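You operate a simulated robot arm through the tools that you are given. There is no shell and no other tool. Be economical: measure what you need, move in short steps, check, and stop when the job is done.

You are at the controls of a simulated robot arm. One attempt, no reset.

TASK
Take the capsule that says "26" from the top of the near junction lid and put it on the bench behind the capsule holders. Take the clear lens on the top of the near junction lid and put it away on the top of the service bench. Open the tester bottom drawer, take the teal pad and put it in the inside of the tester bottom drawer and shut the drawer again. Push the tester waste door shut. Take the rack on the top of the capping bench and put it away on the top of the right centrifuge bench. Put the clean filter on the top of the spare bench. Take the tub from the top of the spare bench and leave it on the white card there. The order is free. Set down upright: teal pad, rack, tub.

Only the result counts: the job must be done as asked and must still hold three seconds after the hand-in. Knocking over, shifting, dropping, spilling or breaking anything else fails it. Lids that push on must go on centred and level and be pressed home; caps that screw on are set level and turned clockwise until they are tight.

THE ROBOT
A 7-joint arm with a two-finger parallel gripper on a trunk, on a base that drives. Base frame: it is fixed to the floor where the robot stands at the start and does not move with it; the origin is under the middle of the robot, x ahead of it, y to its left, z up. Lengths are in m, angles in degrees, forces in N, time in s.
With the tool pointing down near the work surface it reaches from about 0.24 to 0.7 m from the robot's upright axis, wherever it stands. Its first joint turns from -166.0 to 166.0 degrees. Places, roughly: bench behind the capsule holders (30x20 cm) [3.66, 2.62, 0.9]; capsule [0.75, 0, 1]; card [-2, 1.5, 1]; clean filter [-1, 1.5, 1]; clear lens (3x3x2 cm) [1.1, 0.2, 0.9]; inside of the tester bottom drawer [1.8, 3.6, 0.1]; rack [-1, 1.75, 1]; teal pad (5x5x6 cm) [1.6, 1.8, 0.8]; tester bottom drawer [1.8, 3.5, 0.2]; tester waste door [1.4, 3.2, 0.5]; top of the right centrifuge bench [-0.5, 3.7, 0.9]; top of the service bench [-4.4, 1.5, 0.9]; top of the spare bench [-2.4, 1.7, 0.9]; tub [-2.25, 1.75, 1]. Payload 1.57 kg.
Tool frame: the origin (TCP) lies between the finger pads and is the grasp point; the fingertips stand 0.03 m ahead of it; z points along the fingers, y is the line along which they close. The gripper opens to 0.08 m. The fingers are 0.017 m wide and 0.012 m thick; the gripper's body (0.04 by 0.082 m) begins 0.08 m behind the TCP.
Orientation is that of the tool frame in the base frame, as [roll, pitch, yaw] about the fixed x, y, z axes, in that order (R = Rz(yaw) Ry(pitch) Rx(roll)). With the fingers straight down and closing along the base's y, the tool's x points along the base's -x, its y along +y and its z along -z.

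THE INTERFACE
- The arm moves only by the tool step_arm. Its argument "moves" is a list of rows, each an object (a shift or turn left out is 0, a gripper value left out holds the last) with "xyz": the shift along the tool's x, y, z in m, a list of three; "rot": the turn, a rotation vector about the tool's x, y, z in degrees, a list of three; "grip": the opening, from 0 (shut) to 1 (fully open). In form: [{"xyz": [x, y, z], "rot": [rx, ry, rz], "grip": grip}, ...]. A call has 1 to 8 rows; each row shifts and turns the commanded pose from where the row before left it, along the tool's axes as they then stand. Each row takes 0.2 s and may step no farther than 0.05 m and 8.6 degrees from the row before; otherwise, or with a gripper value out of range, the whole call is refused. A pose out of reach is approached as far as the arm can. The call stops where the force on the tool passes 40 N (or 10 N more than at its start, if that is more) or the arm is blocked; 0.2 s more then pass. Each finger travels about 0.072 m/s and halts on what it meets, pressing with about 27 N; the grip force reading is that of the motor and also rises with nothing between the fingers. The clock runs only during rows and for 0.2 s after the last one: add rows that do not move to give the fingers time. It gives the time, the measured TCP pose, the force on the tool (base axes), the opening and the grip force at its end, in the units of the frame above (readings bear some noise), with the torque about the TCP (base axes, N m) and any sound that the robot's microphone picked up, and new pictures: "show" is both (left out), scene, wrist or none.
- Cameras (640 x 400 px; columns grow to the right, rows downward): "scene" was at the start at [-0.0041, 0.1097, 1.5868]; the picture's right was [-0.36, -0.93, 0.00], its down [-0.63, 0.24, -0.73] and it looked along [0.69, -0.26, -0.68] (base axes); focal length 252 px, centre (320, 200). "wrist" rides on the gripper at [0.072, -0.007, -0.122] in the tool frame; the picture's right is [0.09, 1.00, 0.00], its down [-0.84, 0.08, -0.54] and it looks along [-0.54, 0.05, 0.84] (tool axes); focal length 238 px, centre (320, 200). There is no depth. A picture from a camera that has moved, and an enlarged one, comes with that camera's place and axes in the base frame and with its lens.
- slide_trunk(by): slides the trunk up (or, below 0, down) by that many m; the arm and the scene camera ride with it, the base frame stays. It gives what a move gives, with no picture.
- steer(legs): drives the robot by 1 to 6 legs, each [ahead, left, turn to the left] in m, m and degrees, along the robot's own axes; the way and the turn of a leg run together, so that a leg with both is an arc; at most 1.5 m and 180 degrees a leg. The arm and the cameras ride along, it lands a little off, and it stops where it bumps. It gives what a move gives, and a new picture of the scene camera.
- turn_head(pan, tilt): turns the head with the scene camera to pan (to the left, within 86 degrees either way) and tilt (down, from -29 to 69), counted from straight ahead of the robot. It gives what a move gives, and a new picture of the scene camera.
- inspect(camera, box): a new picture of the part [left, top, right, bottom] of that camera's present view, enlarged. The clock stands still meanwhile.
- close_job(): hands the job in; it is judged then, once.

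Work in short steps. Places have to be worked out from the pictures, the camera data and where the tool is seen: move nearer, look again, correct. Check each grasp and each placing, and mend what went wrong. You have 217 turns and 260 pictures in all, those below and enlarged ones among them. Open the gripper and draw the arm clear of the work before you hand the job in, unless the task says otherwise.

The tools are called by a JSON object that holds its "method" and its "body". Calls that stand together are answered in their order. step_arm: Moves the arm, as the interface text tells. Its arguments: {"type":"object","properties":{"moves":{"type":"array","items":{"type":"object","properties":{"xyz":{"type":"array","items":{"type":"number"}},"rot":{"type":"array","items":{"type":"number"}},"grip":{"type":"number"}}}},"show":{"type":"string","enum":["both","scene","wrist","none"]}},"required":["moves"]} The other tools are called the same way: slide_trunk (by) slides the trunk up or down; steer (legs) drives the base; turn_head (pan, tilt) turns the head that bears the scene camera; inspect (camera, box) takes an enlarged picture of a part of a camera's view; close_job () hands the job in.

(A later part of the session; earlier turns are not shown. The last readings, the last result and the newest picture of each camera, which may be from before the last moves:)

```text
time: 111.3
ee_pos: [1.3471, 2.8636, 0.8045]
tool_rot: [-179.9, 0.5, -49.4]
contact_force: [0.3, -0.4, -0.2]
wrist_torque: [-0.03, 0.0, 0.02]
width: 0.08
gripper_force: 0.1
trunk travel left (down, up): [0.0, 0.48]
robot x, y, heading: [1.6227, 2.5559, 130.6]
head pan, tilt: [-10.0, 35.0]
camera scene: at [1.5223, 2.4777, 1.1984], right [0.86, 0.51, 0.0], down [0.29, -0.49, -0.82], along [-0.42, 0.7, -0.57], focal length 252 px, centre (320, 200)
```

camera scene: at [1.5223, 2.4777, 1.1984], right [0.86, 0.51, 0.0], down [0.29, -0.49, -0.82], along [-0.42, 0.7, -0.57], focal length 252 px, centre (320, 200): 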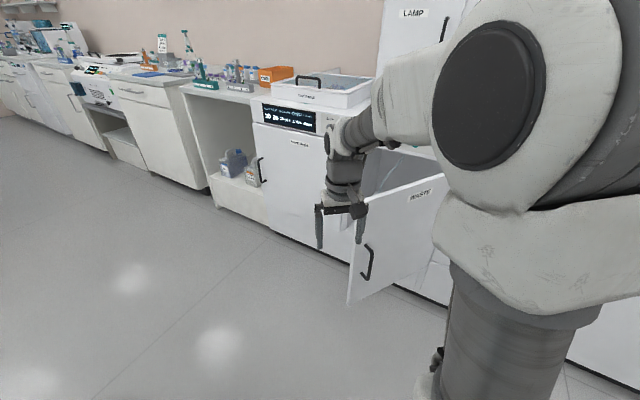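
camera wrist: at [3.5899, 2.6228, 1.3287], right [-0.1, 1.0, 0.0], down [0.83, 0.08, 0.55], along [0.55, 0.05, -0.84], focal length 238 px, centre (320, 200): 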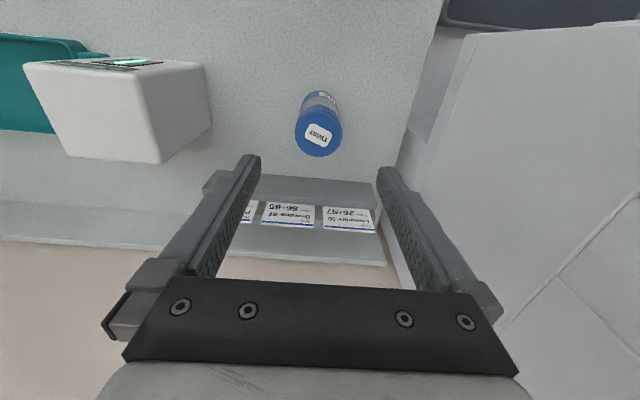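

Door free edge is near (1.29, 3.11). I close the gripper, sidestep right in front of the door's outer face, and lower to about z 0.60.

{"method": "step_arm", "body": {"moves": [{"xyz": [0, -0.045, 0], "grip": 0}, {"xyz": [0, -0.045, 0]}, {"xyz": [0, -0.045, 0]}, {"xyz": [0, -0.045, 0]}, {"xyz": [0, 0, 0.05]}, {"xyz": [0, 0, 0.05]}, {"xyz": [0, 0, 0.05]}, {"xyz": [0, 0, 0.05]}]}}

```text
time: 113.1
ee_pos: [1.4826, 2.9806, 0.6033]
tool_rot: [-179.9, 0.5, -49.5]
contact_force: [0.3, 0.8, -0.7]
wrist_torque: [0.04, 0.01, 0.02]
width: 0.0002
gripper_force: 21.3
trunk travel left (down, up): [0.0, 0.48]
robot x, y, heading: [1.6246, 2.552, 130.6]
head pan, tilt: [-10.0, 35.0]
camera scene: at [1.5224, 2.4776, 1.1984], right [0.86, 0.51, 0.0], down [0.29, -0.49, -0.82], along [-0.42, 0.7, -0.57], focal length 252 px, centre (320, 200)
camera wrist: at [1.5353, 2.9295, 0.7259], right [-0.7, -0.72, 0.0], down [-0.6, 0.58, 0.55], along [-0.39, 0.38, -0.84], focal length 238 px, centre (320, 200)
```

scene: 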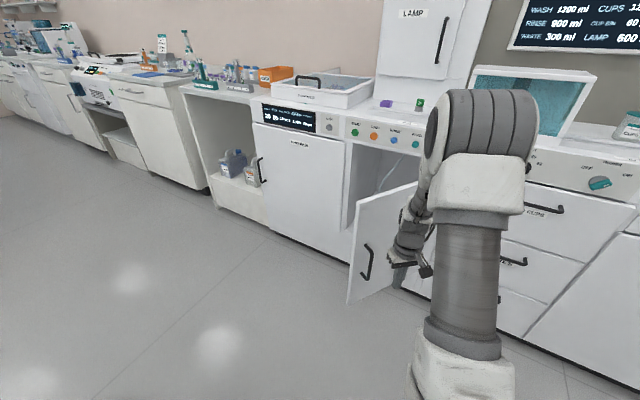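
wrist: 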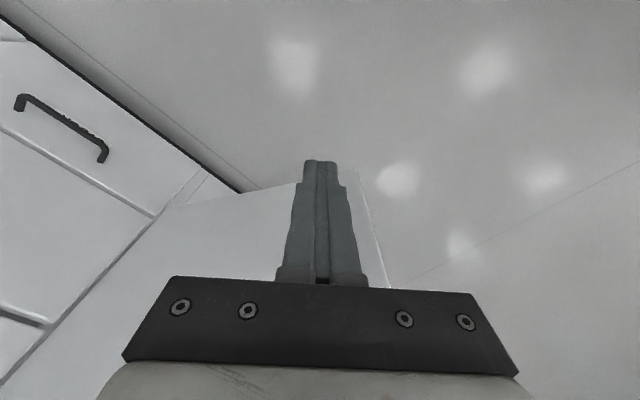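

The fingers face the door near its free edge. Push forward.

{"method": "step_arm", "body": {"moves": [{"xyz": [-0.05, 0, 0]}, {"xyz": [-0.05, 0, 0]}, {"xyz": [-0.05, 0, 0]}, {"xyz": [-0.04, -0.03, 0]}, {"xyz": [-0.04, -0.03, 0]}]}}

```text
time: 114.3
ee_pos: [1.3794, 3.1946, 0.605]
tool_rot: [180.0, 0.2, -49.3]
contact_force: [-0.3, -0.5, 0.4]
wrist_torque: [-0.05, -0.01, -0.02]
width: 0.0
gripper_force: 21.1
trunk travel left (down, up): [0.0, 0.48]
robot x, y, heading: [1.6225, 2.557, 130.9]
head pan, tilt: [-10.0, 35.0]
camera scene: at [1.5224, 2.4775, 1.1984], right [0.86, 0.51, 0.0], down [0.29, -0.49, -0.82], along [-0.42, 0.7, -0.57], focal length 252 px, centre (320, 200)
camera wrist: at [1.4321, 3.1435, 0.7277], right [-0.7, -0.72, 0.0], down [-0.6, 0.58, 0.55], along [-0.39, 0.38, -0.84], focal length 238 px, centre (320, 200)
```

scene: 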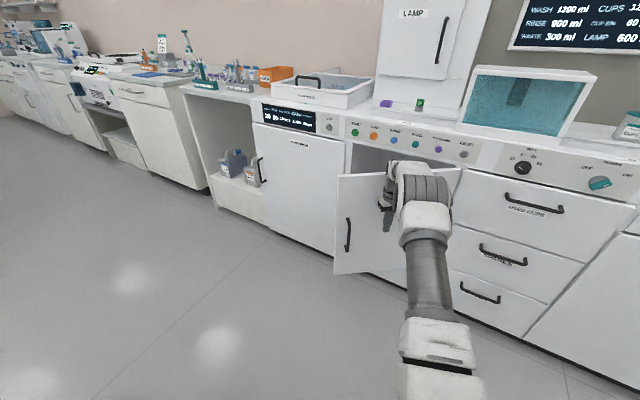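
wrist: 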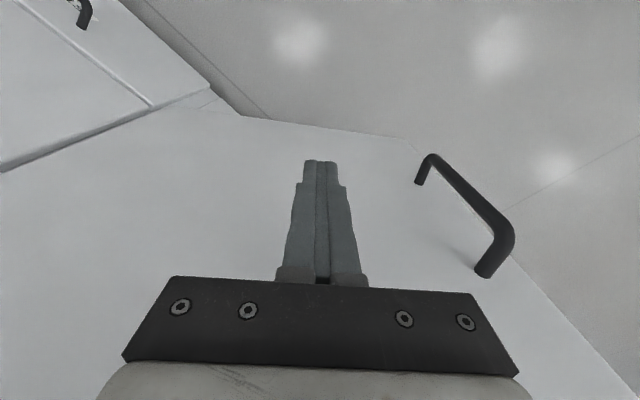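

The door swings well. I push on by driving the base towards +y about 0.18 m.

{"method": "steer", "body": {"legs": [[0.15, -0.11, 0]]}}

```text
time: 115.8
ee_pos: [1.3673, 3.3487, 0.6052]
tool_rot: [179.4, -0.6, -49.8]
contact_force: [3.9, -14.3, 7.9]
wrist_torque: [2.0, 0.29, -0.41]
width: 0.0002
gripper_force: 21.7
trunk travel left (down, up): [0.0, 0.48]
robot x, y, heading: [1.6133, 2.7144, 130.5]
head pan, tilt: [-10.0, 35.0]
stopped in leg 1: the force on the tool passed its limit at 121 N (the readings are from after the stop); the commanded pose is now the measured one
camera scene: at [1.5107, 2.6371, 1.1982], right [0.86, 0.51, 0.0], down [0.29, -0.49, -0.82], along [-0.42, 0.71, -0.57], focal length 252 px, centre (320, 200)
```

scene: 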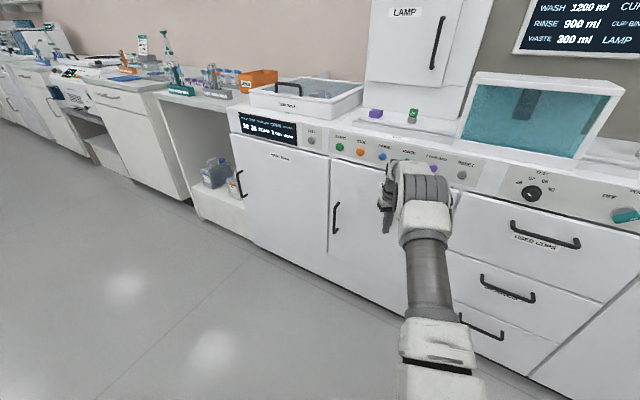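

The door looks shut; I zoom to check the gap.

{"method": "inspect", "body": {"camera": "scene", "box": [220, 100, 480, 270]}}

{"method": "step_arm", "body": {"moves": [{"xyz": [0.05, 0, 0]}, {"xyz": [0.05, 0, 0]}, {"xyz": [0.05, 0, 0]}, {"xyz": [0.05, 0, 0]}, {"xyz": [0.05, 0, 0]}]}}

```text
2.35 times, centred on (350, 185) of scene
camera zoom: at [1.5107, 2.6371, 1.1982], right [0.86, 0.51, 0.0], down [0.29, -0.49, -0.82], along [-0.42, 0.71, -0.57], focal length 592 px, centre (249, 235)
```

zoom: 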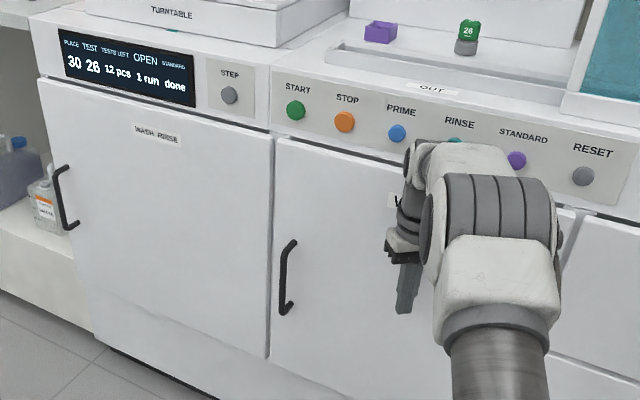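

```text
time: 117.0
ee_pos: [1.5285, 3.1578, 0.6062]
tool_rot: [179.3, -0.5, -49.7]
contact_force: [-0.4, -0.3, -0.1]
wrist_torque: [0.01, -0.01, 0.04]
width: 0.0001
gripper_force: 21.1
trunk travel left (down, up): [0.0, 0.48]
robot x, y, heading: [1.6135, 2.7151, 130.5]
head pan, tilt: [-10.0, 35.0]
camera scene: at [1.5102, 2.6386, 1.1983], right [0.86, 0.51, 0.0], down [0.29, -0.49, -0.82], along [-0.42, 0.7, -0.57], focal length 252 px, centre (320, 200)
camera wrist: at [1.5801, 3.1086, 0.7308], right [-0.7, -0.71, 0.01], down [-0.6, 0.6, 0.53], along [-0.39, 0.37, -0.85], focal length 238 px, centre (320, 200)
```

scene: 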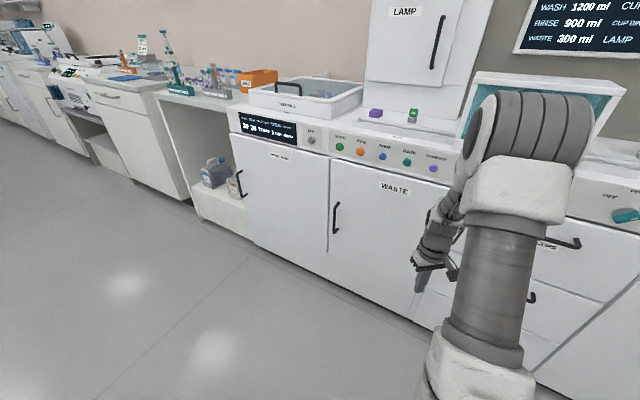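
wrist: 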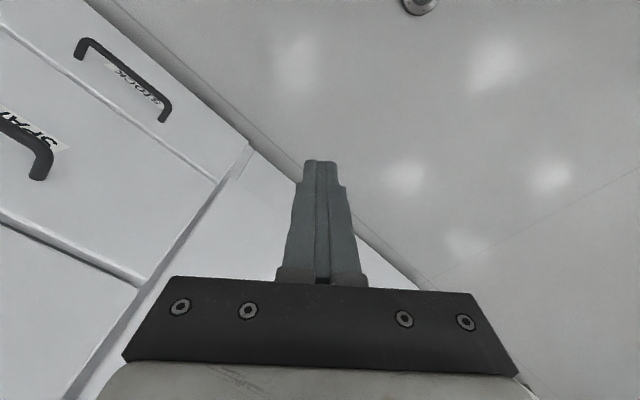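

The waste door is flush. Now I square up to the drawers (heading 90°, x ≈ 1.8) and look at the bottom drawer.

{"method": "steer", "body": {"legs": [[0, 0, -40.5], [-0.05, -0.17, 0]]}}

{"method": "turn_head", "body": {"pan": 15, "tilt": 50}}

{"method": "inspect", "body": {"camera": "wrist", "box": [0, 0, 640, 400]}}

```text
time: 121.4
ee_pos: [2.003, 3.0614, 0.6066]
tool_rot: [179.2, -0.7, -89.6]
contact_force: [-0.2, -0.2, 0.6]
wrist_torque: [0.0, 0.01, -0.01]
width: 0.0
gripper_force: 21.3
trunk travel left (down, up): [0.0, 0.48]
robot x, y, heading: [1.7825, 2.6672, 90.6]
head pan, tilt: [-10.0, 35.0]
camera scene: at [1.6567, 2.6724, 1.1984], right [0.99, -0.16, 0.0], down [-0.09, -0.57, -0.82], along [0.13, 0.81, -0.57], focal length 252 px, centre (320, 200)
```

scene: 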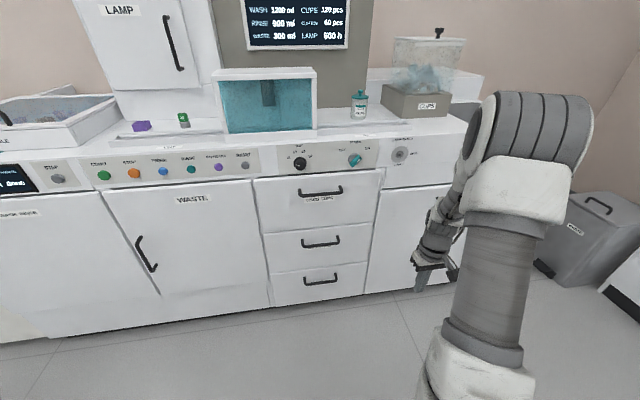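

```text
time: 122.3
ee_pos: [2.0029, 3.0614, 0.6069]
tool_rot: [179.3, -0.8, -89.6]
contact_force: [-0.1, -0.2, -0.1]
wrist_torque: [-0.01, -0.02, -0.01]
width: 0.0
gripper_force: 21.7
trunk travel left (down, up): [0.0, 0.48]
robot x, y, heading: [1.7807, 2.669, 91.2]
head pan, tilt: [15.0, 50.0]
camera scene: at [1.6218, 2.6595, 1.1767], right [0.96, 0.27, 0.0], down [0.21, -0.74, -0.64], along [-0.18, 0.62, -0.77], focal length 252 px, centre (320, 200)
```

scene: 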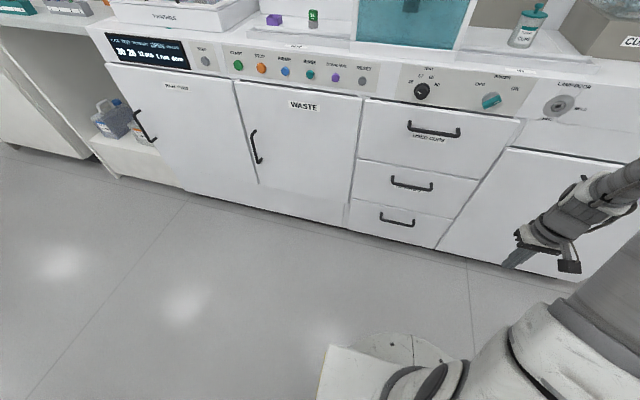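

```text
1.00 times, centred on (320, 200) of wrist (not enlarged: the box is as wide or as high as the picture)
camera zoom: at [2.0117, 2.991, 0.7308], right [-0.99, -0.1, 0.01], down [-0.08, 0.84, 0.53], along [-0.06, 0.53, -0.85], focal length 238 px, centre (320, 200)
```

zoom: 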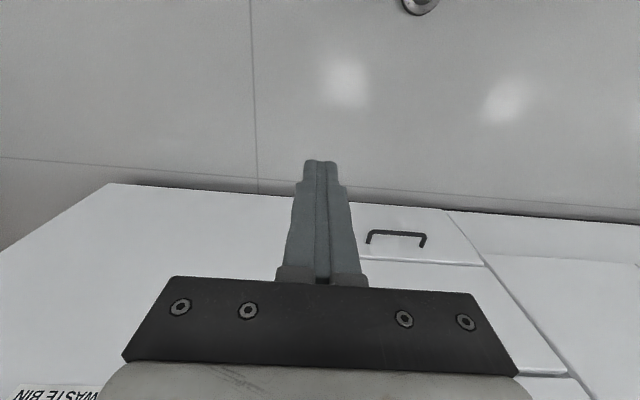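

Bottom handle estimated at about (1.77, 3.38, 0.26). I shift the tool in front of it, and begin turning the gripper so it closes across the bar.

{"method": "step_arm", "body": {"moves": [{"xyz": [0, 0.047, 0], "grip": 1}, {"xyz": [0, 0.047, 0]}, {"xyz": [0, 0.047, 0]}, {"xyz": [0, 0.047, 0]}, {"xyz": [0, 0.045, 0]}, {"rot": [0, 0, 8.2]}, {"rot": [0, 0, 8.2]}, {"rot": [0, 0, 8.2]}], "show": "none"}}

{"method": "step_arm", "body": {"moves": [{"rot": [0, 0, 8.2]}, {"rot": [0, 0, 8.2]}, {"rot": [0, 0, 8.2]}, {"rot": [0, 0, 8.2]}, {"rot": [0, 0, 8.2]}, {"rot": [0, 0, 8.2]}, {"rot": [0, 0, 8.2]}, {"rot": [0, 0, 8.2]}], "show": "none"}}

{"method": "step_arm", "body": {"moves": [{"rot": [-8.5, 0, 0]}, {"rot": [-8.5, 0, 0]}, {"rot": [-8.5, 0, 0]}, {"rot": [-8.5, 0, 0]}, {"rot": [-8.5, 0, 0]}, {"rot": [-8.5, 0, 0]}, {}]}}

```text
time: 124.1
ee_pos: [1.7697, 3.0593, 0.6084]
tool_rot: [179.8, -0.9, -114.3]
contact_force: [0.5, 0.2, 0.3]
wrist_torque: [-0.01, -0.01, 0.01]
width: 0.0801
gripper_force: 0.1
trunk travel left (down, up): [0.0, 0.48]
robot x, y, heading: [1.7854, 2.6678, 90.9]
head pan, tilt: [15.0, 50.0]
```

```text
time: 125.9
ee_pos: [1.7696, 3.0601, 0.6092]
tool_rot: [-179.3, -0.7, -179.9]
contact_force: [-0.6, -0.6, -0.1]
wrist_torque: [0.01, 0.0, 0.01]
width: 0.0801
gripper_force: 0.1
trunk travel left (down, up): [0.0, 0.48]
robot x, y, heading: [1.7787, 2.6678, 91.0]
head pan, tilt: [15.0, 50.0]
```

```text
time: 127.5
ee_pos: [1.7676, 3.1166, 0.5998]
tool_rot: [129.7, -0.7, -179.7]
contact_force: [0.6, 0.1, -0.3]
wrist_torque: [0.05, -0.02, -0.03]
width: 0.0797
gripper_force: 0.1
out of reach, approached as far as the arm can: row 4, 5, 6
trunk travel left (down, up): [0.0, 0.48]
robot x, y, heading: [1.7831, 2.6727, 90.8]
head pan, tilt: [15.0, 50.0]
camera scene: at [1.6217, 2.6594, 1.1766], right [0.96, 0.27, 0.0], down [0.21, -0.74, -0.64], along [-0.18, 0.62, -0.77], focal length 252 px, centre (320, 200)
camera wrist: at [1.6967, 3.0175, 0.6748], right [-0.09, 0.64, 0.77], down [0.84, -0.36, 0.4], along [0.53, 0.68, -0.51], focal length 238 px, centre (320, 200)
```

scene: 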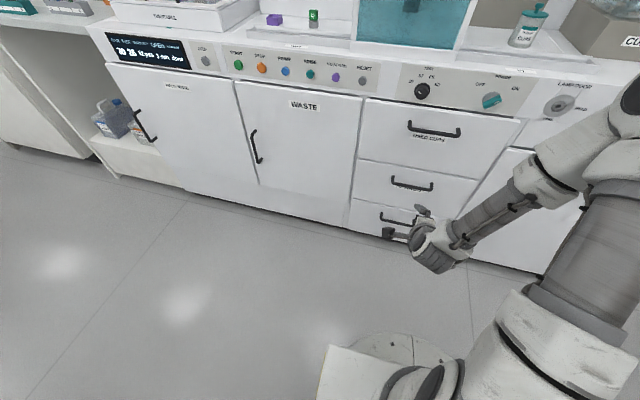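
wrist: 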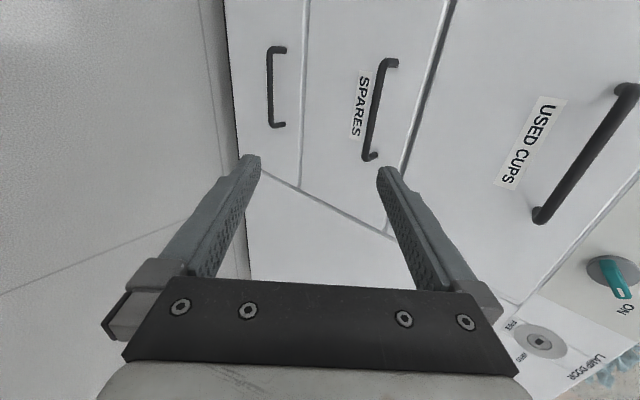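

The wrist view confirms the bar at (1.77, 3.38, 0.26). I approach along the tool axis partway.

{"method": "step_arm", "body": {"moves": [{"xyz": [0, -0.025, 0.03]}, {"xyz": [0, -0.025, 0.035]}, {"xyz": [0, -0.025, 0.035]}, {"xyz": [0, -0.02, 0.04]}, {"xyz": [0, 0, 0.04]}, {}]}}

```text
time: 128.9
ee_pos: [1.765, 3.1953, 0.4097]
tool_rot: [129.6, -0.8, -179.6]
contact_force: [0.3, 0.0, -0.4]
wrist_torque: [0.01, -0.02, 0.01]
width: 0.0802
gripper_force: 0.1
trunk travel left (down, up): [0.0, 0.48]
robot x, y, heading: [1.7848, 2.6672, 90.9]
head pan, tilt: [15.0, 50.0]
camera scene: at [1.6217, 2.6595, 1.1766], right [0.96, 0.27, 0.0], down [0.21, -0.74, -0.64], along [-0.18, 0.62, -0.77], focal length 252 px, centre (320, 200)
camera wrist: at [1.6949, 3.0965, 0.4851], right [-0.09, 0.64, 0.77], down [0.84, -0.36, 0.4], along [0.53, 0.68, -0.5], focal length 238 px, centre (320, 200)
```

scene: 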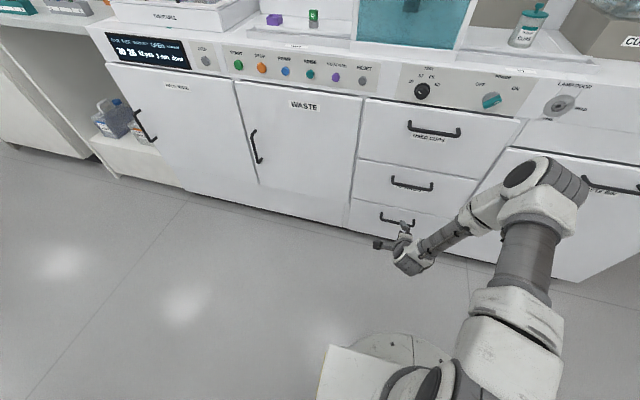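
wrist: 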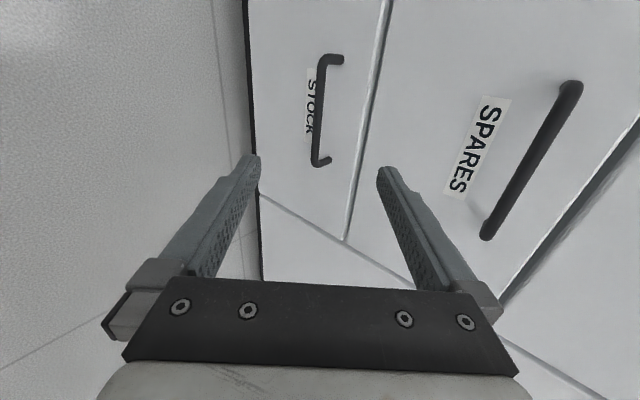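

Aligned with the bar. Narrow the grip a bit and advance most of the way, then check.

{"method": "step_arm", "body": {"moves": [{"xyz": [0, 0, 0.05], "grip": 0.55}, {"xyz": [0, 0, 0.05]}, {"xyz": [0, 0, 0.05]}, {}], "show": "wrist"}}

```text
time: 129.9
ee_pos: [1.763, 3.3091, 0.3152]
tool_rot: [129.7, -0.7, -179.7]
contact_force: [-0.1, 0.3, 0.1]
wrist_torque: [0.01, 0.01, 0.0]
width: 0.0442
gripper_force: 0.0
trunk travel left (down, up): [0.0, 0.48]
robot x, y, heading: [1.7835, 2.6682, 90.6]
head pan, tilt: [15.0, 50.0]
camera wrist: at [1.6931, 3.2105, 0.3899], right [-0.09, 0.64, 0.77], down [0.84, -0.36, 0.4], along [0.53, 0.68, -0.51], focal length 238 px, centre (320, 200)
```

wrist: 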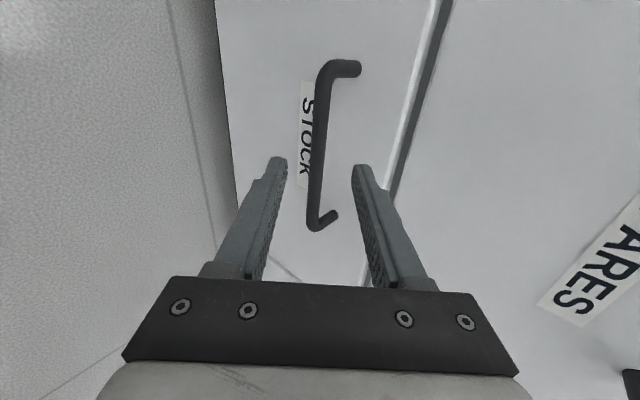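

Bar lies between the fingers. Advance 0.06 and close.

{"method": "step_arm", "body": {"moves": [{"xyz": [0, 0, 0.03]}, {"xyz": [0, 0, 0.025]}, {}, {"grip": 0}, {"grip": 0}, {"grip": 0}], "show": "wrist"}}

```text
time: 130.5
ee_pos: [1.7633, 3.347, 0.2831]
tool_rot: [129.6, -0.6, -179.7]
contact_force: [2.2, -23.9, 20.4]
wrist_torque: [1.13, -0.01, -0.09]
width: 0.0446
gripper_force: 1.0
trunk travel left (down, up): [0.0, 0.48]
robot x, y, heading: [1.7845, 2.6699, 90.7]
head pan, tilt: [15.0, 50.0]
stopped in row 3: the force on the tool passed its limit at 83 N (the readings are from after the stop); the commanded pose is now the measured one
camera wrist: at [1.6925, 3.2489, 0.3578], right [-0.08, 0.63, 0.77], down [0.84, -0.37, 0.39], along [0.53, 0.68, -0.5], focal length 238 px, centre (320, 200)
```

wrist: 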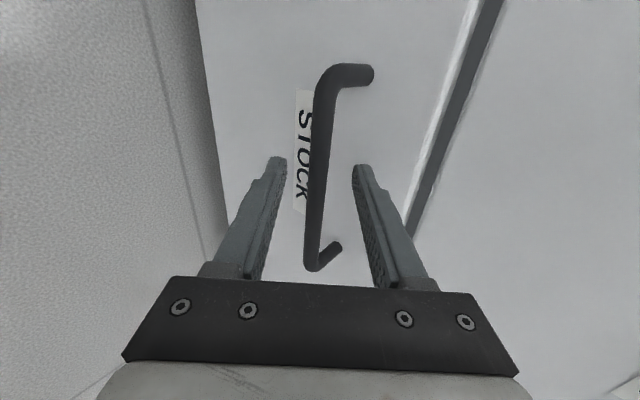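

The upper fingertip touched the face; back off a hair and close on the bar.

{"method": "step_arm", "body": {"moves": [{"xyz": [0, 0, -0.004]}, {"grip": 0}, {"grip": 0}, {"grip": 0}, {"grip": 0}], "show": "wrist"}}

```text
time: 131.7
ee_pos: [1.7615, 3.3446, 0.2815]
tool_rot: [129.8, -0.7, -179.7]
contact_force: [0.4, 0.3, -4.4]
wrist_torque: [-0.04, -0.19, 0.17]
width: 0.0115
gripper_force: 29.3
trunk travel left (down, up): [0.0, 0.48]
robot x, y, heading: [1.7817, 2.6659, 90.9]
head pan, tilt: [15.0, 50.0]
camera wrist: at [1.6924, 3.2461, 0.358], right [-0.09, 0.64, 0.77], down [0.84, -0.36, 0.4], along [0.53, 0.68, -0.51], focal length 238 px, centre (320, 200)
```

wrist: 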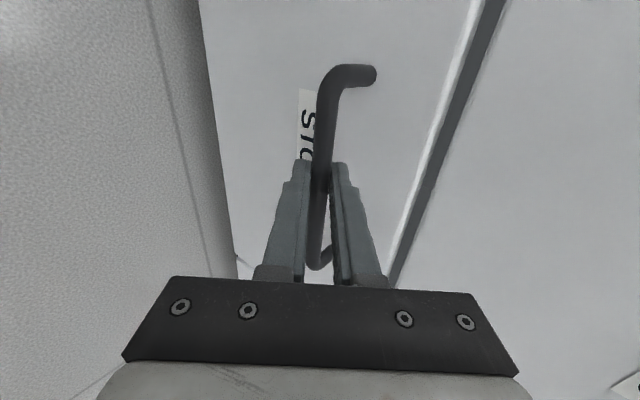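

Bar gripped. Pull by backing the base 0.15 m (table behind limits more).

{"method": "steer", "body": {"legs": [[-0.15, 0, 0]]}}

```text
time: 133.4
ee_pos: [1.7619, 3.1951, 0.2825]
tool_rot: [129.9, -0.8, -179.6]
contact_force: [-14.6, 0.1, -5.2]
wrist_torque: [-0.11, 0.09, 0.4]
width: 0.0119
gripper_force: 28.5
trunk travel left (down, up): [0.0, 0.48]
robot x, y, heading: [1.7872, 2.5202, 90.7]
head pan, tilt: [15.0, 50.0]
camera scene: at [1.6241, 2.5099, 1.1766], right [0.96, 0.27, 0.0], down [0.21, -0.74, -0.64], along [-0.18, 0.62, -0.77], focal length 252 px, centre (320, 200)
```

scene: 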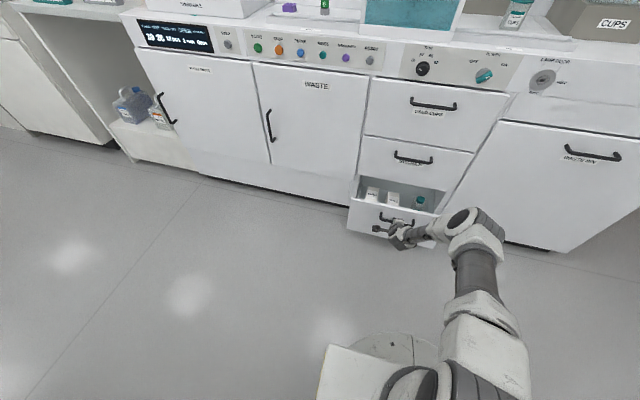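

Drawer comes out; contents at its back. Pull further with the arm.

{"method": "step_arm", "body": {"moves": [{"xyz": [0, -0.0256, -0.031]}, {"xyz": [0, -0.0256, -0.031]}, {"xyz": [0, -0.0256, -0.031]}, {}], "show": "scene"}}

```text
time: 134.4
ee_pos: [1.7628, 3.0758, 0.2837]
tool_rot: [129.9, -0.9, -179.5]
contact_force: [-7.3, 7.8, -10.1]
wrist_torque: [-0.02, 0.25, 0.62]
width: 0.0118
gripper_force: 28.5
trunk travel left (down, up): [0.0, 0.48]
robot x, y, heading: [1.7876, 2.5188, 91.0]
head pan, tilt: [15.0, 50.0]
camera scene: at [1.624, 2.5101, 1.1765], right [0.96, 0.28, 0.0], down [0.21, -0.74, -0.64], along [-0.18, 0.62, -0.77], focal length 252 px, centre (320, 200)
```

scene: 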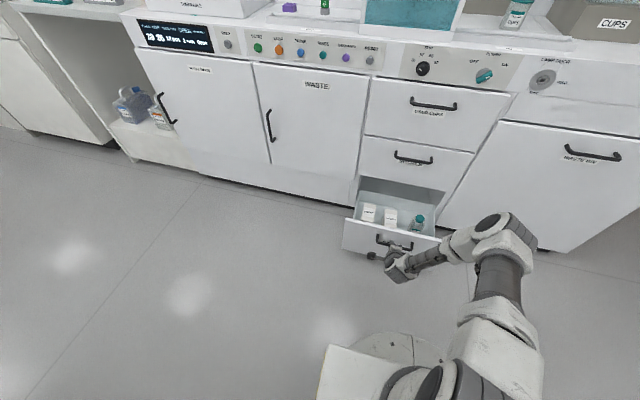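

More room behind would help; pull another 0.08 m.

{"method": "step_arm", "body": {"moves": [{"xyz": [0, -0.0256, -0.031]}, {"xyz": [0, -0.0256, -0.031]}, {}], "show": "scene"}}

```text
time: 134.8
ee_pos: [1.7666, 3.0593, 0.2933]
tool_rot: [127.5, -0.4, -179.7]
contact_force: [0.8, 0.3, -2.2]
wrist_torque: [-0.03, 0.18, 0.46]
width: 0.0115
gripper_force: 29.1
trunk travel left (down, up): [0.0, 0.48]
robot x, y, heading: [1.7834, 2.5228, 91.1]
head pan, tilt: [15.0, 50.0]
stopped in row 2: the force on the tool passed its limit at 113 N (the readings are from after the stop); the commanded pose is now the measured one
camera scene: at [1.624, 2.5105, 1.1769], right [0.96, 0.27, 0.0], down [0.21, -0.74, -0.64], along [-0.18, 0.62, -0.77], focal length 252 px, centre (320, 200)
```

scene: 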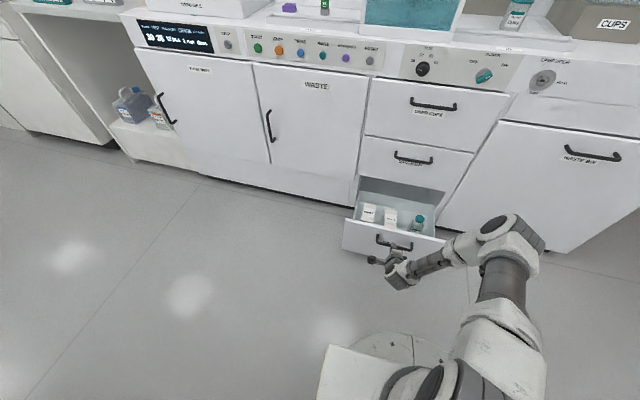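

End stop reached (~0.28 m open). Release, back off, and look into the drawer with the wrist camera.

{"method": "step_arm", "body": {"moves": [{"grip": 0.35}, {"grip": 0.5, "xyz": [0, 0, -0.01]}, {"xyz": [0, 0, -0.04]}, {"xyz": [0, 0, -0.05], "grip": 1}, {"xyz": [0, 0, -0.05]}, {"xyz": [0, 0.04, -0.03]}, {"xyz": [0, 0.04, -0.03]}, {}]}}

```text
time: 136.6
ee_pos: [1.7681, 2.9425, 0.4868]
tool_rot: [127.6, -0.4, -179.9]
contact_force: [-0.6, 0.8, 0.4]
wrist_torque: [-0.02, 0.01, 0.01]
width: 0.08
gripper_force: 0.0
trunk travel left (down, up): [0.0, 0.48]
robot x, y, heading: [1.7868, 2.5174, 91.1]
head pan, tilt: [15.0, 50.0]
camera scene: at [1.624, 2.5103, 1.1766], right [0.96, 0.27, 0.0], down [0.21, -0.74, -0.64], along [-0.18, 0.62, -0.77], focal length 252 px, centre (320, 200)
camera wrist: at [1.6982, 2.8408, 0.5582], right [-0.09, 0.61, 0.79], down [0.84, -0.38, 0.39], along [0.53, 0.7, -0.48], focal length 238 px, centre (320, 200)
```

scene: 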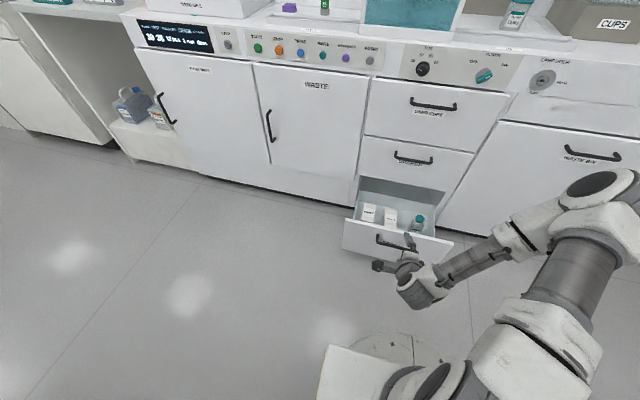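
wrist: 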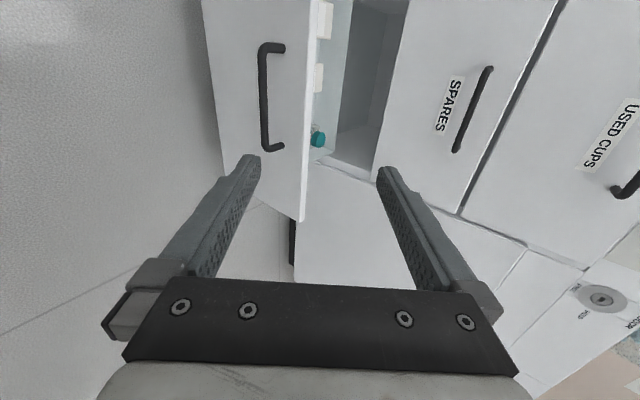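

Now set the tool upright again and raise the trunk, to fetch the teal pad.

{"method": "step_arm", "body": {"moves": [{"rot": [8.5, 0, 0]}, {"rot": [8.5, 0, 0]}, {"rot": [8.5, 0, 0]}, {"rot": [8.5, 0, 0]}, {"rot": [8.5, 0, 0]}, {"rot": [8.5, 0, 0]}, {"rot": [1.4, 0, 0], "xyz": [0, 0, -0.05]}, {"xyz": [0, 0, -0.05]}], "show": "none"}}

{"method": "slide_trunk", "body": {"by": 0.45}}

{"method": "turn_head", "body": {"pan": 8, "tilt": 60}}

{"method": "inspect", "body": {"camera": "scene", "box": [240, 50, 480, 200]}}

```text
time: 138.4
ee_pos: [1.7708, 2.9411, 0.5841]
tool_rot: [-179.9, -0.4, -179.9]
contact_force: [0.3, 0.1, -0.2]
wrist_torque: [-0.02, 0.0, 0.0]
width: 0.08
gripper_force: 0.0
trunk travel left (down, up): [0.0, 0.48]
robot x, y, heading: [1.782, 2.5181, 91.1]
head pan, tilt: [15.0, 50.0]
```

```text
refused: 0.45 is not a number from -0.4 to 0.4
```

```text
time: 139.1
ee_pos: [1.7699, 2.9412, 0.5851]
tool_rot: [-179.9, -0.4, -179.9]
contact_force: [0.6, -0.1, 0.5]
wrist_torque: [0.02, -0.01, -0.04]
width: 0.0801
gripper_force: 0.2
trunk travel left (down, up): [0.0, 0.48]
robot x, y, heading: [1.7844, 2.519, 90.9]
head pan, tilt: [8.0, 60.0]
camera scene: at [1.6347, 2.5022, 1.1641], right [0.99, 0.16, 0.0], down [0.14, -0.86, -0.5], along [-0.08, 0.49, -0.87], focal length 252 px, centre (320, 200)
```

scene: 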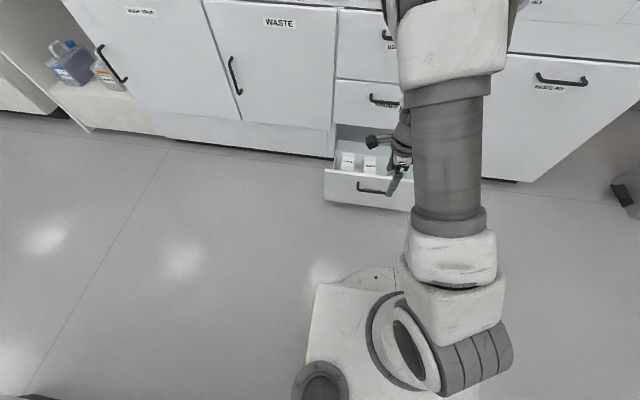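

```text
2.67 times, centred on (360, 125) of scene
camera zoom: at [1.6347, 2.5022, 1.1641], right [0.99, 0.16, 0.0], down [0.14, -0.86, -0.5], along [-0.08, 0.49, -0.87], focal length 671 px, centre (213, 400)
```

zoom: 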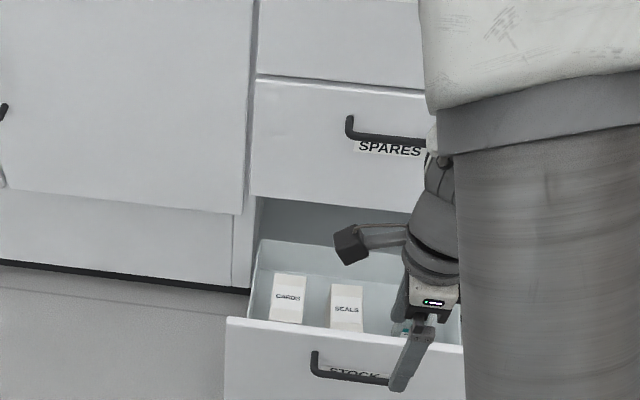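

Drawer holds CARDS, SEALS and a teal-capped bottle near the front. Raise trunk and drive to the east side of the table.

{"method": "slide_trunk", "body": {"by": 0.4}}

{"method": "steer", "body": {"legs": [[0, -0.6, 0], [0, 0, 89], [0, 0.65, 0]]}}

{"method": "turn_head", "body": {"pan": 15, "tilt": 50}}

```text
time: 142.9
ee_pos: [1.7701, 2.9404, 0.9853]
tool_rot: [180.0, -0.3, -179.8]
contact_force: [0.0, -0.2, -0.1]
wrist_torque: [0.01, 0.01, -0.02]
width: 0.08
gripper_force: 0.1
trunk travel left (down, up): [-0.4, 0.08]
robot x, y, heading: [1.7844, 2.5174, 91.3]
head pan, tilt: [8.0, 60.0]
```

```text
time: 157.9
ee_pos: [1.9638, 1.8702, 0.9844]
tool_rot: [180.0, -0.4, -91.2]
contact_force: [-0.8, 0.4, 0.3]
wrist_torque: [0.0, -0.04, -0.05]
width: 0.08
gripper_force: 0.0
trunk travel left (down, up): [-0.4, 0.08]
robot x, y, heading: [2.3884, 1.8749, 179.7]
head pan, tilt: [8.0, 60.0]
camera scene: at [2.3984, 1.7266, 1.5641], right [-0.13, 0.99, 0.0], down [0.86, 0.12, -0.5], along [-0.5, -0.07, -0.87], focal length 252 px, centre (320, 200)
```

scene: 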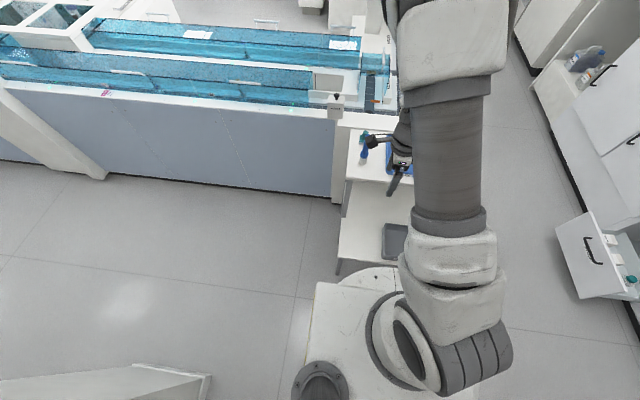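

```text
time: 158.6
ee_pos: [1.9646, 1.8708, 0.9847]
tool_rot: [179.9, -0.3, -91.0]
contact_force: [-0.4, 0.1, 0.0]
wrist_torque: [-0.02, 0.01, 0.0]
width: 0.0799
gripper_force: 0.0
trunk travel left (down, up): [-0.4, 0.08]
robot x, y, heading: [2.3884, 1.8763, 179.8]
head pan, tilt: [15.0, 50.0]
camera scene: at [2.39, 1.7161, 1.5766], right [-0.25, 0.97, 0.0], down [0.74, 0.19, -0.64], along [-0.62, -0.16, -0.77], focal length 252 px, centre (320, 200)
```

scene: 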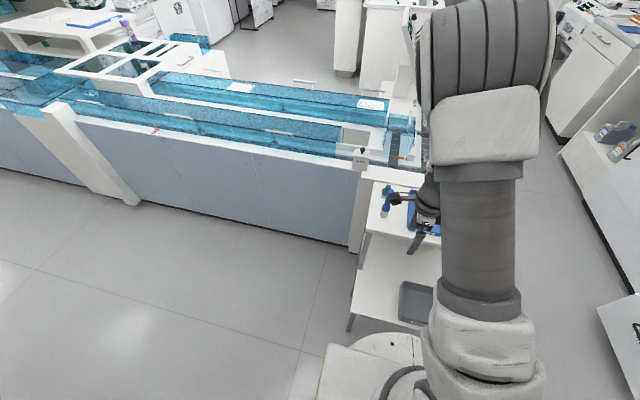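

Zoom to see the teal pad and its neighbours.

{"method": "inspect", "body": {"camera": "scene", "box": [340, 150, 460, 225]}}

{"method": "inspect", "body": {"camera": "wrist", "box": [0, 0, 640, 400]}}

```text
5.33 times, centred on (400, 188) of scene
camera zoom: at [2.39, 1.7161, 1.5766], right [-0.25, 0.97, 0.0], down [0.74, 0.19, -0.64], along [-0.62, -0.16, -0.77], focal length 1342 px, centre (-107, 267)
```

zoom: 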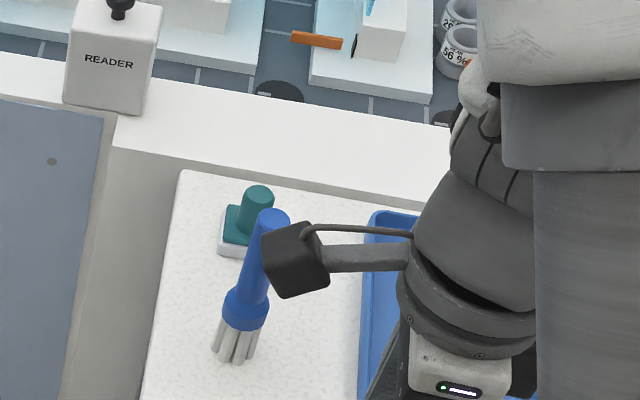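

```text
1.00 times, centred on (320, 200) of wrist (not enlarged: the box is as wide or as high as the picture)
camera zoom: at [1.9702, 1.7985, 1.1088], right [-1.0, -0.07, 0.0], down [-0.06, 0.84, 0.54], along [-0.04, 0.54, -0.84], focal length 238 px, centre (320, 200)
```

zoom: 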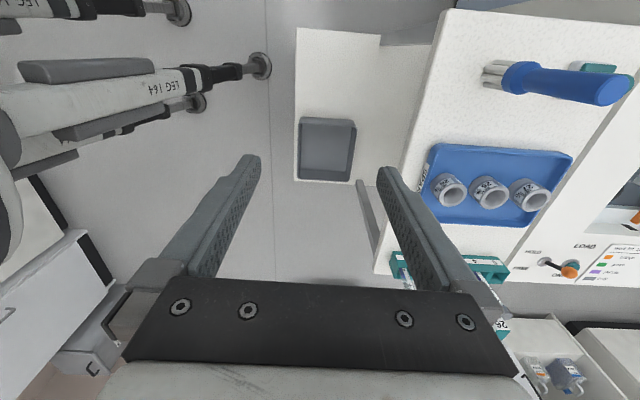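

The pad (white/teal stamp) is at about (1.66, 1.81), with a standing blue brush (1.76, 1.81) in front of it, top ≈0.93. I drive 0.12 closer and raise the tool to pass over the brush.

{"method": "steer", "body": {"legs": [[0.12, 0, 0]]}}

{"method": "step_arm", "body": {"moves": [{"xyz": [0, 0, -0.05]}, {"xyz": [0.02, 0, -0.03]}, {"xyz": [0.02, 0.04, 0]}, {"xyz": [0.02, 0.045, 0]}, {"xyz": [0, 0.045, 0]}, {"xyz": [0, 0.04, 0]}, {}]}}

```text
time: 159.8
ee_pos: [1.9153, 1.8698, 0.9848]
tool_rot: [-180.0, -0.2, -90.9]
contact_force: [-0.4, 1.1, -0.1]
wrist_torque: [-0.01, 0.0, -0.02]
width: 0.08
gripper_force: 0.0
trunk travel left (down, up): [-0.4, 0.08]
robot x, y, heading: [2.3413, 1.8751, 179.9]
head pan, tilt: [15.0, 50.0]
stopped in leg 1: the robot was blocked; the commanded pose is now the measured one
camera scene: at [2.3422, 1.717, 1.5766], right [-0.26, 0.97, 0.0], down [0.74, 0.2, -0.64], along [-0.62, -0.16, -0.77], focal length 252 px, centre (320, 200)
```

scene: 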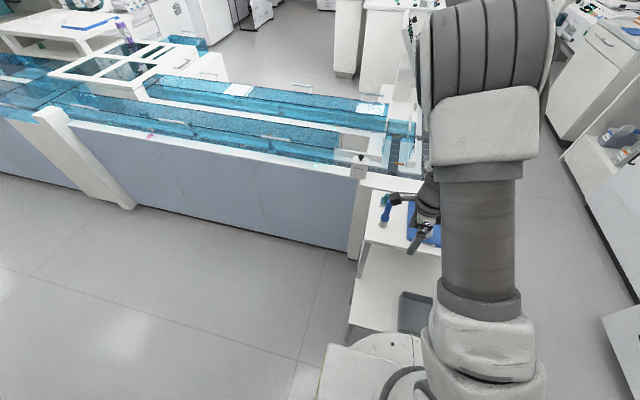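

```text
time: 161.3
ee_pos: [1.7452, 1.8125, 1.0661]
tool_rot: [-180.0, -0.2, -91.1]
contact_force: [-0.5, 0.7, -0.4]
wrist_torque: [0.03, 0.03, 0.01]
width: 0.08
gripper_force: 0.1
trunk travel left (down, up): [-0.4, 0.08]
robot x, y, heading: [2.336, 1.8771, 179.9]
head pan, tilt: [15.0, 50.0]
camera scene: at [2.3423, 1.717, 1.5766], right [-0.26, 0.97, 0.0], down [0.74, 0.2, -0.64], along [-0.62, -0.16, -0.77], focal length 252 px, centre (320, 200)
camera wrist: at [1.7507, 1.7414, 1.1888], right [-1.0, -0.08, 0.0], down [-0.06, 0.84, 0.54], along [-0.04, 0.54, -0.84], focal length 238 px, centre (320, 200)
```

scene: 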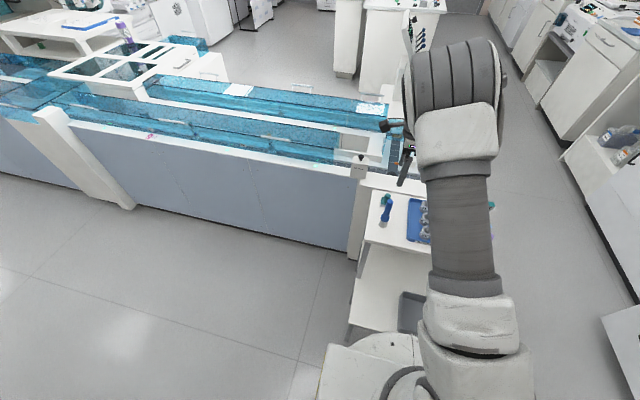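
wrist: 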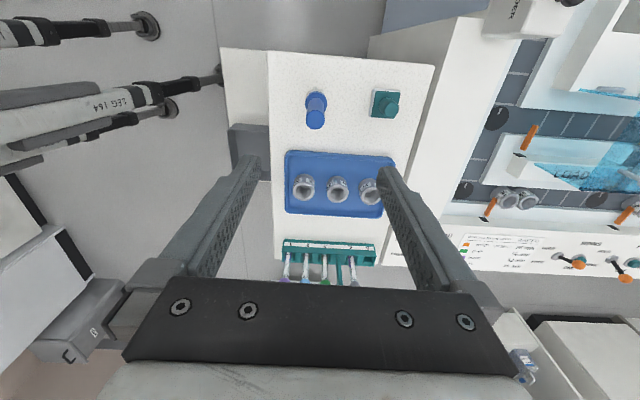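

Pad at about (1.645, 1.807). Move over it and descend partway.

{"method": "step_arm", "body": {"moves": [{"xyz": [0.002, 0.05, 0]}, {"xyz": [0.002, 0.05, 0]}, {"xyz": [0, 0, 0.05]}, {"xyz": [0, 0, 0.05]}, {}], "show": "wrist"}}

```text
time: 162.6
ee_pos: [1.6456, 1.8117, 0.9669]
tool_rot: [180.0, -0.2, -91.0]
contact_force: [0.6, 0.6, -0.1]
wrist_torque: [0.0, -0.03, -0.03]
width: 0.0797
gripper_force: 0.2
trunk travel left (down, up): [-0.4, 0.08]
robot x, y, heading: [2.338, 1.8757, 179.9]
head pan, tilt: [15.0, 50.0]
camera wrist: at [1.6523, 1.7398, 1.09], right [-1.0, -0.08, 0.0], down [-0.06, 0.84, 0.54], along [-0.04, 0.54, -0.84], focal length 238 px, centre (320, 200)
```

wrist: 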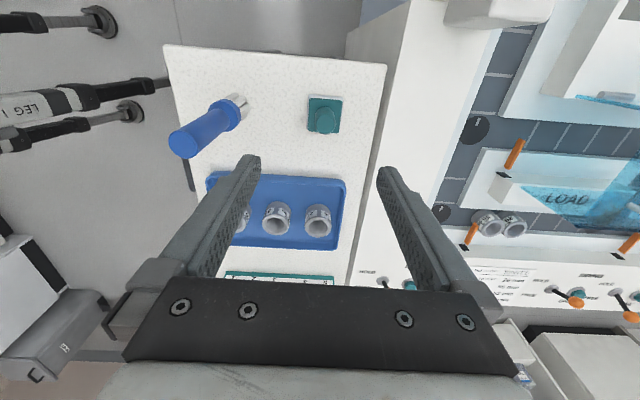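

Centred. Descend to grip height and close.

{"method": "step_arm", "body": {"moves": [{"xyz": [0, 0.003, 0.05]}, {"xyz": [0, 0, 0.05]}, {"xyz": [0, 0, 0.04]}, {"xyz": [0, 0, 0.022]}, {}], "show": "wrist"}}

```text
time: 163.8
ee_pos: [1.6444, 1.8093, 0.8038]
tool_rot: [179.9, -0.4, -90.9]
contact_force: [0.4, 0.2, 0.2]
wrist_torque: [0.01, 0.0, 0.03]
width: 0.08
gripper_force: 0.0
out of reach, approached as far as the arm can: row 4
trunk travel left (down, up): [-0.4, 0.08]
robot x, y, heading: [2.3401, 1.8752, 179.5]
head pan, tilt: [15.0, 50.0]
camera wrist: at [1.6512, 1.7378, 0.928], right [-1.0, -0.08, 0.0], down [-0.06, 0.84, 0.54], along [-0.04, 0.54, -0.84], focal length 238 px, centre (320, 200)
```

wrist: 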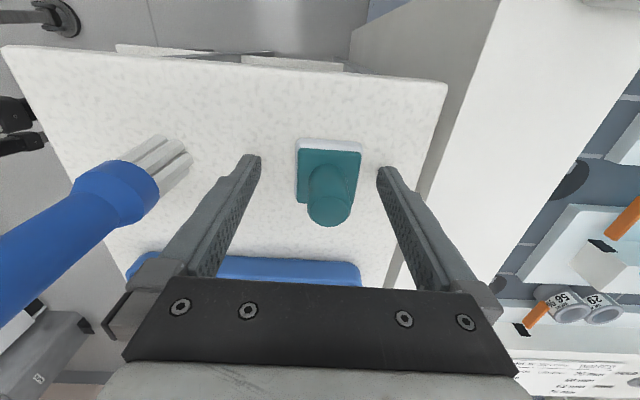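

The knob/plate lies between the fingers; close now.

{"method": "step_arm", "body": {"moves": [{"grip": 0}, {"grip": 0}, {"grip": 0}, {"grip": 0}, {"grip": 0}], "show": "wrist"}}

```text
time: 164.9
ee_pos: [1.6456, 1.8091, 0.8045]
tool_rot: [179.9, -0.4, -90.9]
contact_force: [-0.3, -0.7, 0.0]
wrist_torque: [0.02, -0.04, 0.03]
width: 0.0427
gripper_force: 26.7
trunk travel left (down, up): [-0.4, 0.08]
robot x, y, heading: [2.3401, 1.8771, 179.6]
head pan, tilt: [15.0, 50.0]
camera wrist: at [1.6512, 1.7378, 0.9282], right [-1.0, -0.08, 0.0], down [-0.06, 0.84, 0.54], along [-0.04, 0.54, -0.84], focal length 238 px, centre (320, 200)
```

wrist: 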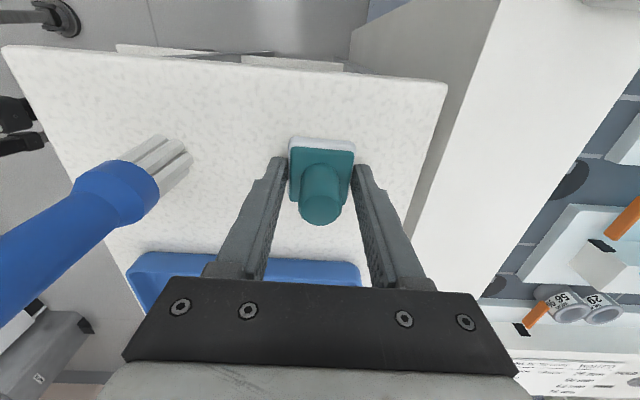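

Gripped the plate at 0.043 m. Lift and check.

{"method": "step_arm", "body": {"moves": [{"xyz": [0, 0, -0.02]}, {"xyz": [0, 0, -0.04]}, {"xyz": [0, 0, -0.05]}, {"xyz": [0, 0, -0.05]}, {"xyz": [0, 0, -0.05]}, {"xyz": [0, 0, -0.05]}, {}]}}

```text
time: 166.6
ee_pos: [1.6468, 1.8096, 1.0636]
tool_rot: [-179.9, -0.4, -91.1]
contact_force: [0.2, -0.4, -0.5]
wrist_torque: [0.0, 0.02, 0.02]
width: 0.0426
gripper_force: 26.9
trunk travel left (down, up): [-0.4, 0.08]
robot x, y, heading: [2.3382, 1.8746, 180.0]
head pan, tilt: [15.0, 50.0]
camera scene: at [2.3428, 1.7171, 1.5766], right [-0.26, 0.97, 0.0], down [0.74, 0.2, -0.64], along [-0.62, -0.16, -0.77], focal length 252 px, centre (320, 200)
camera wrist: at [1.6526, 1.7387, 1.1872], right [-1.0, -0.08, 0.0], down [-0.06, 0.84, 0.54], along [-0.04, 0.54, -0.84], focal length 238 px, centre (320, 200)
```

scene: 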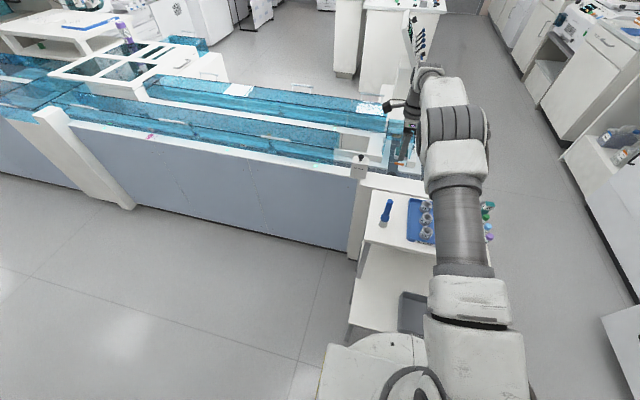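
wrist: 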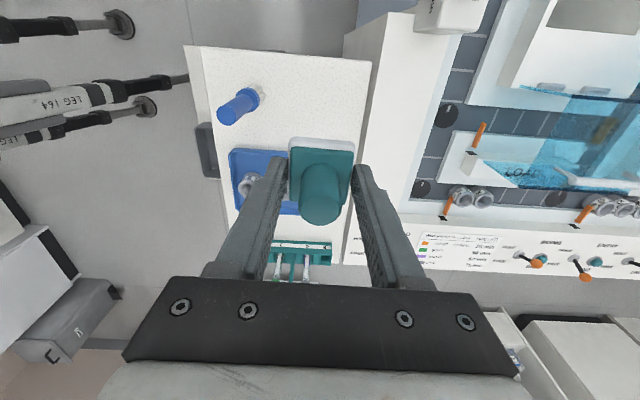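

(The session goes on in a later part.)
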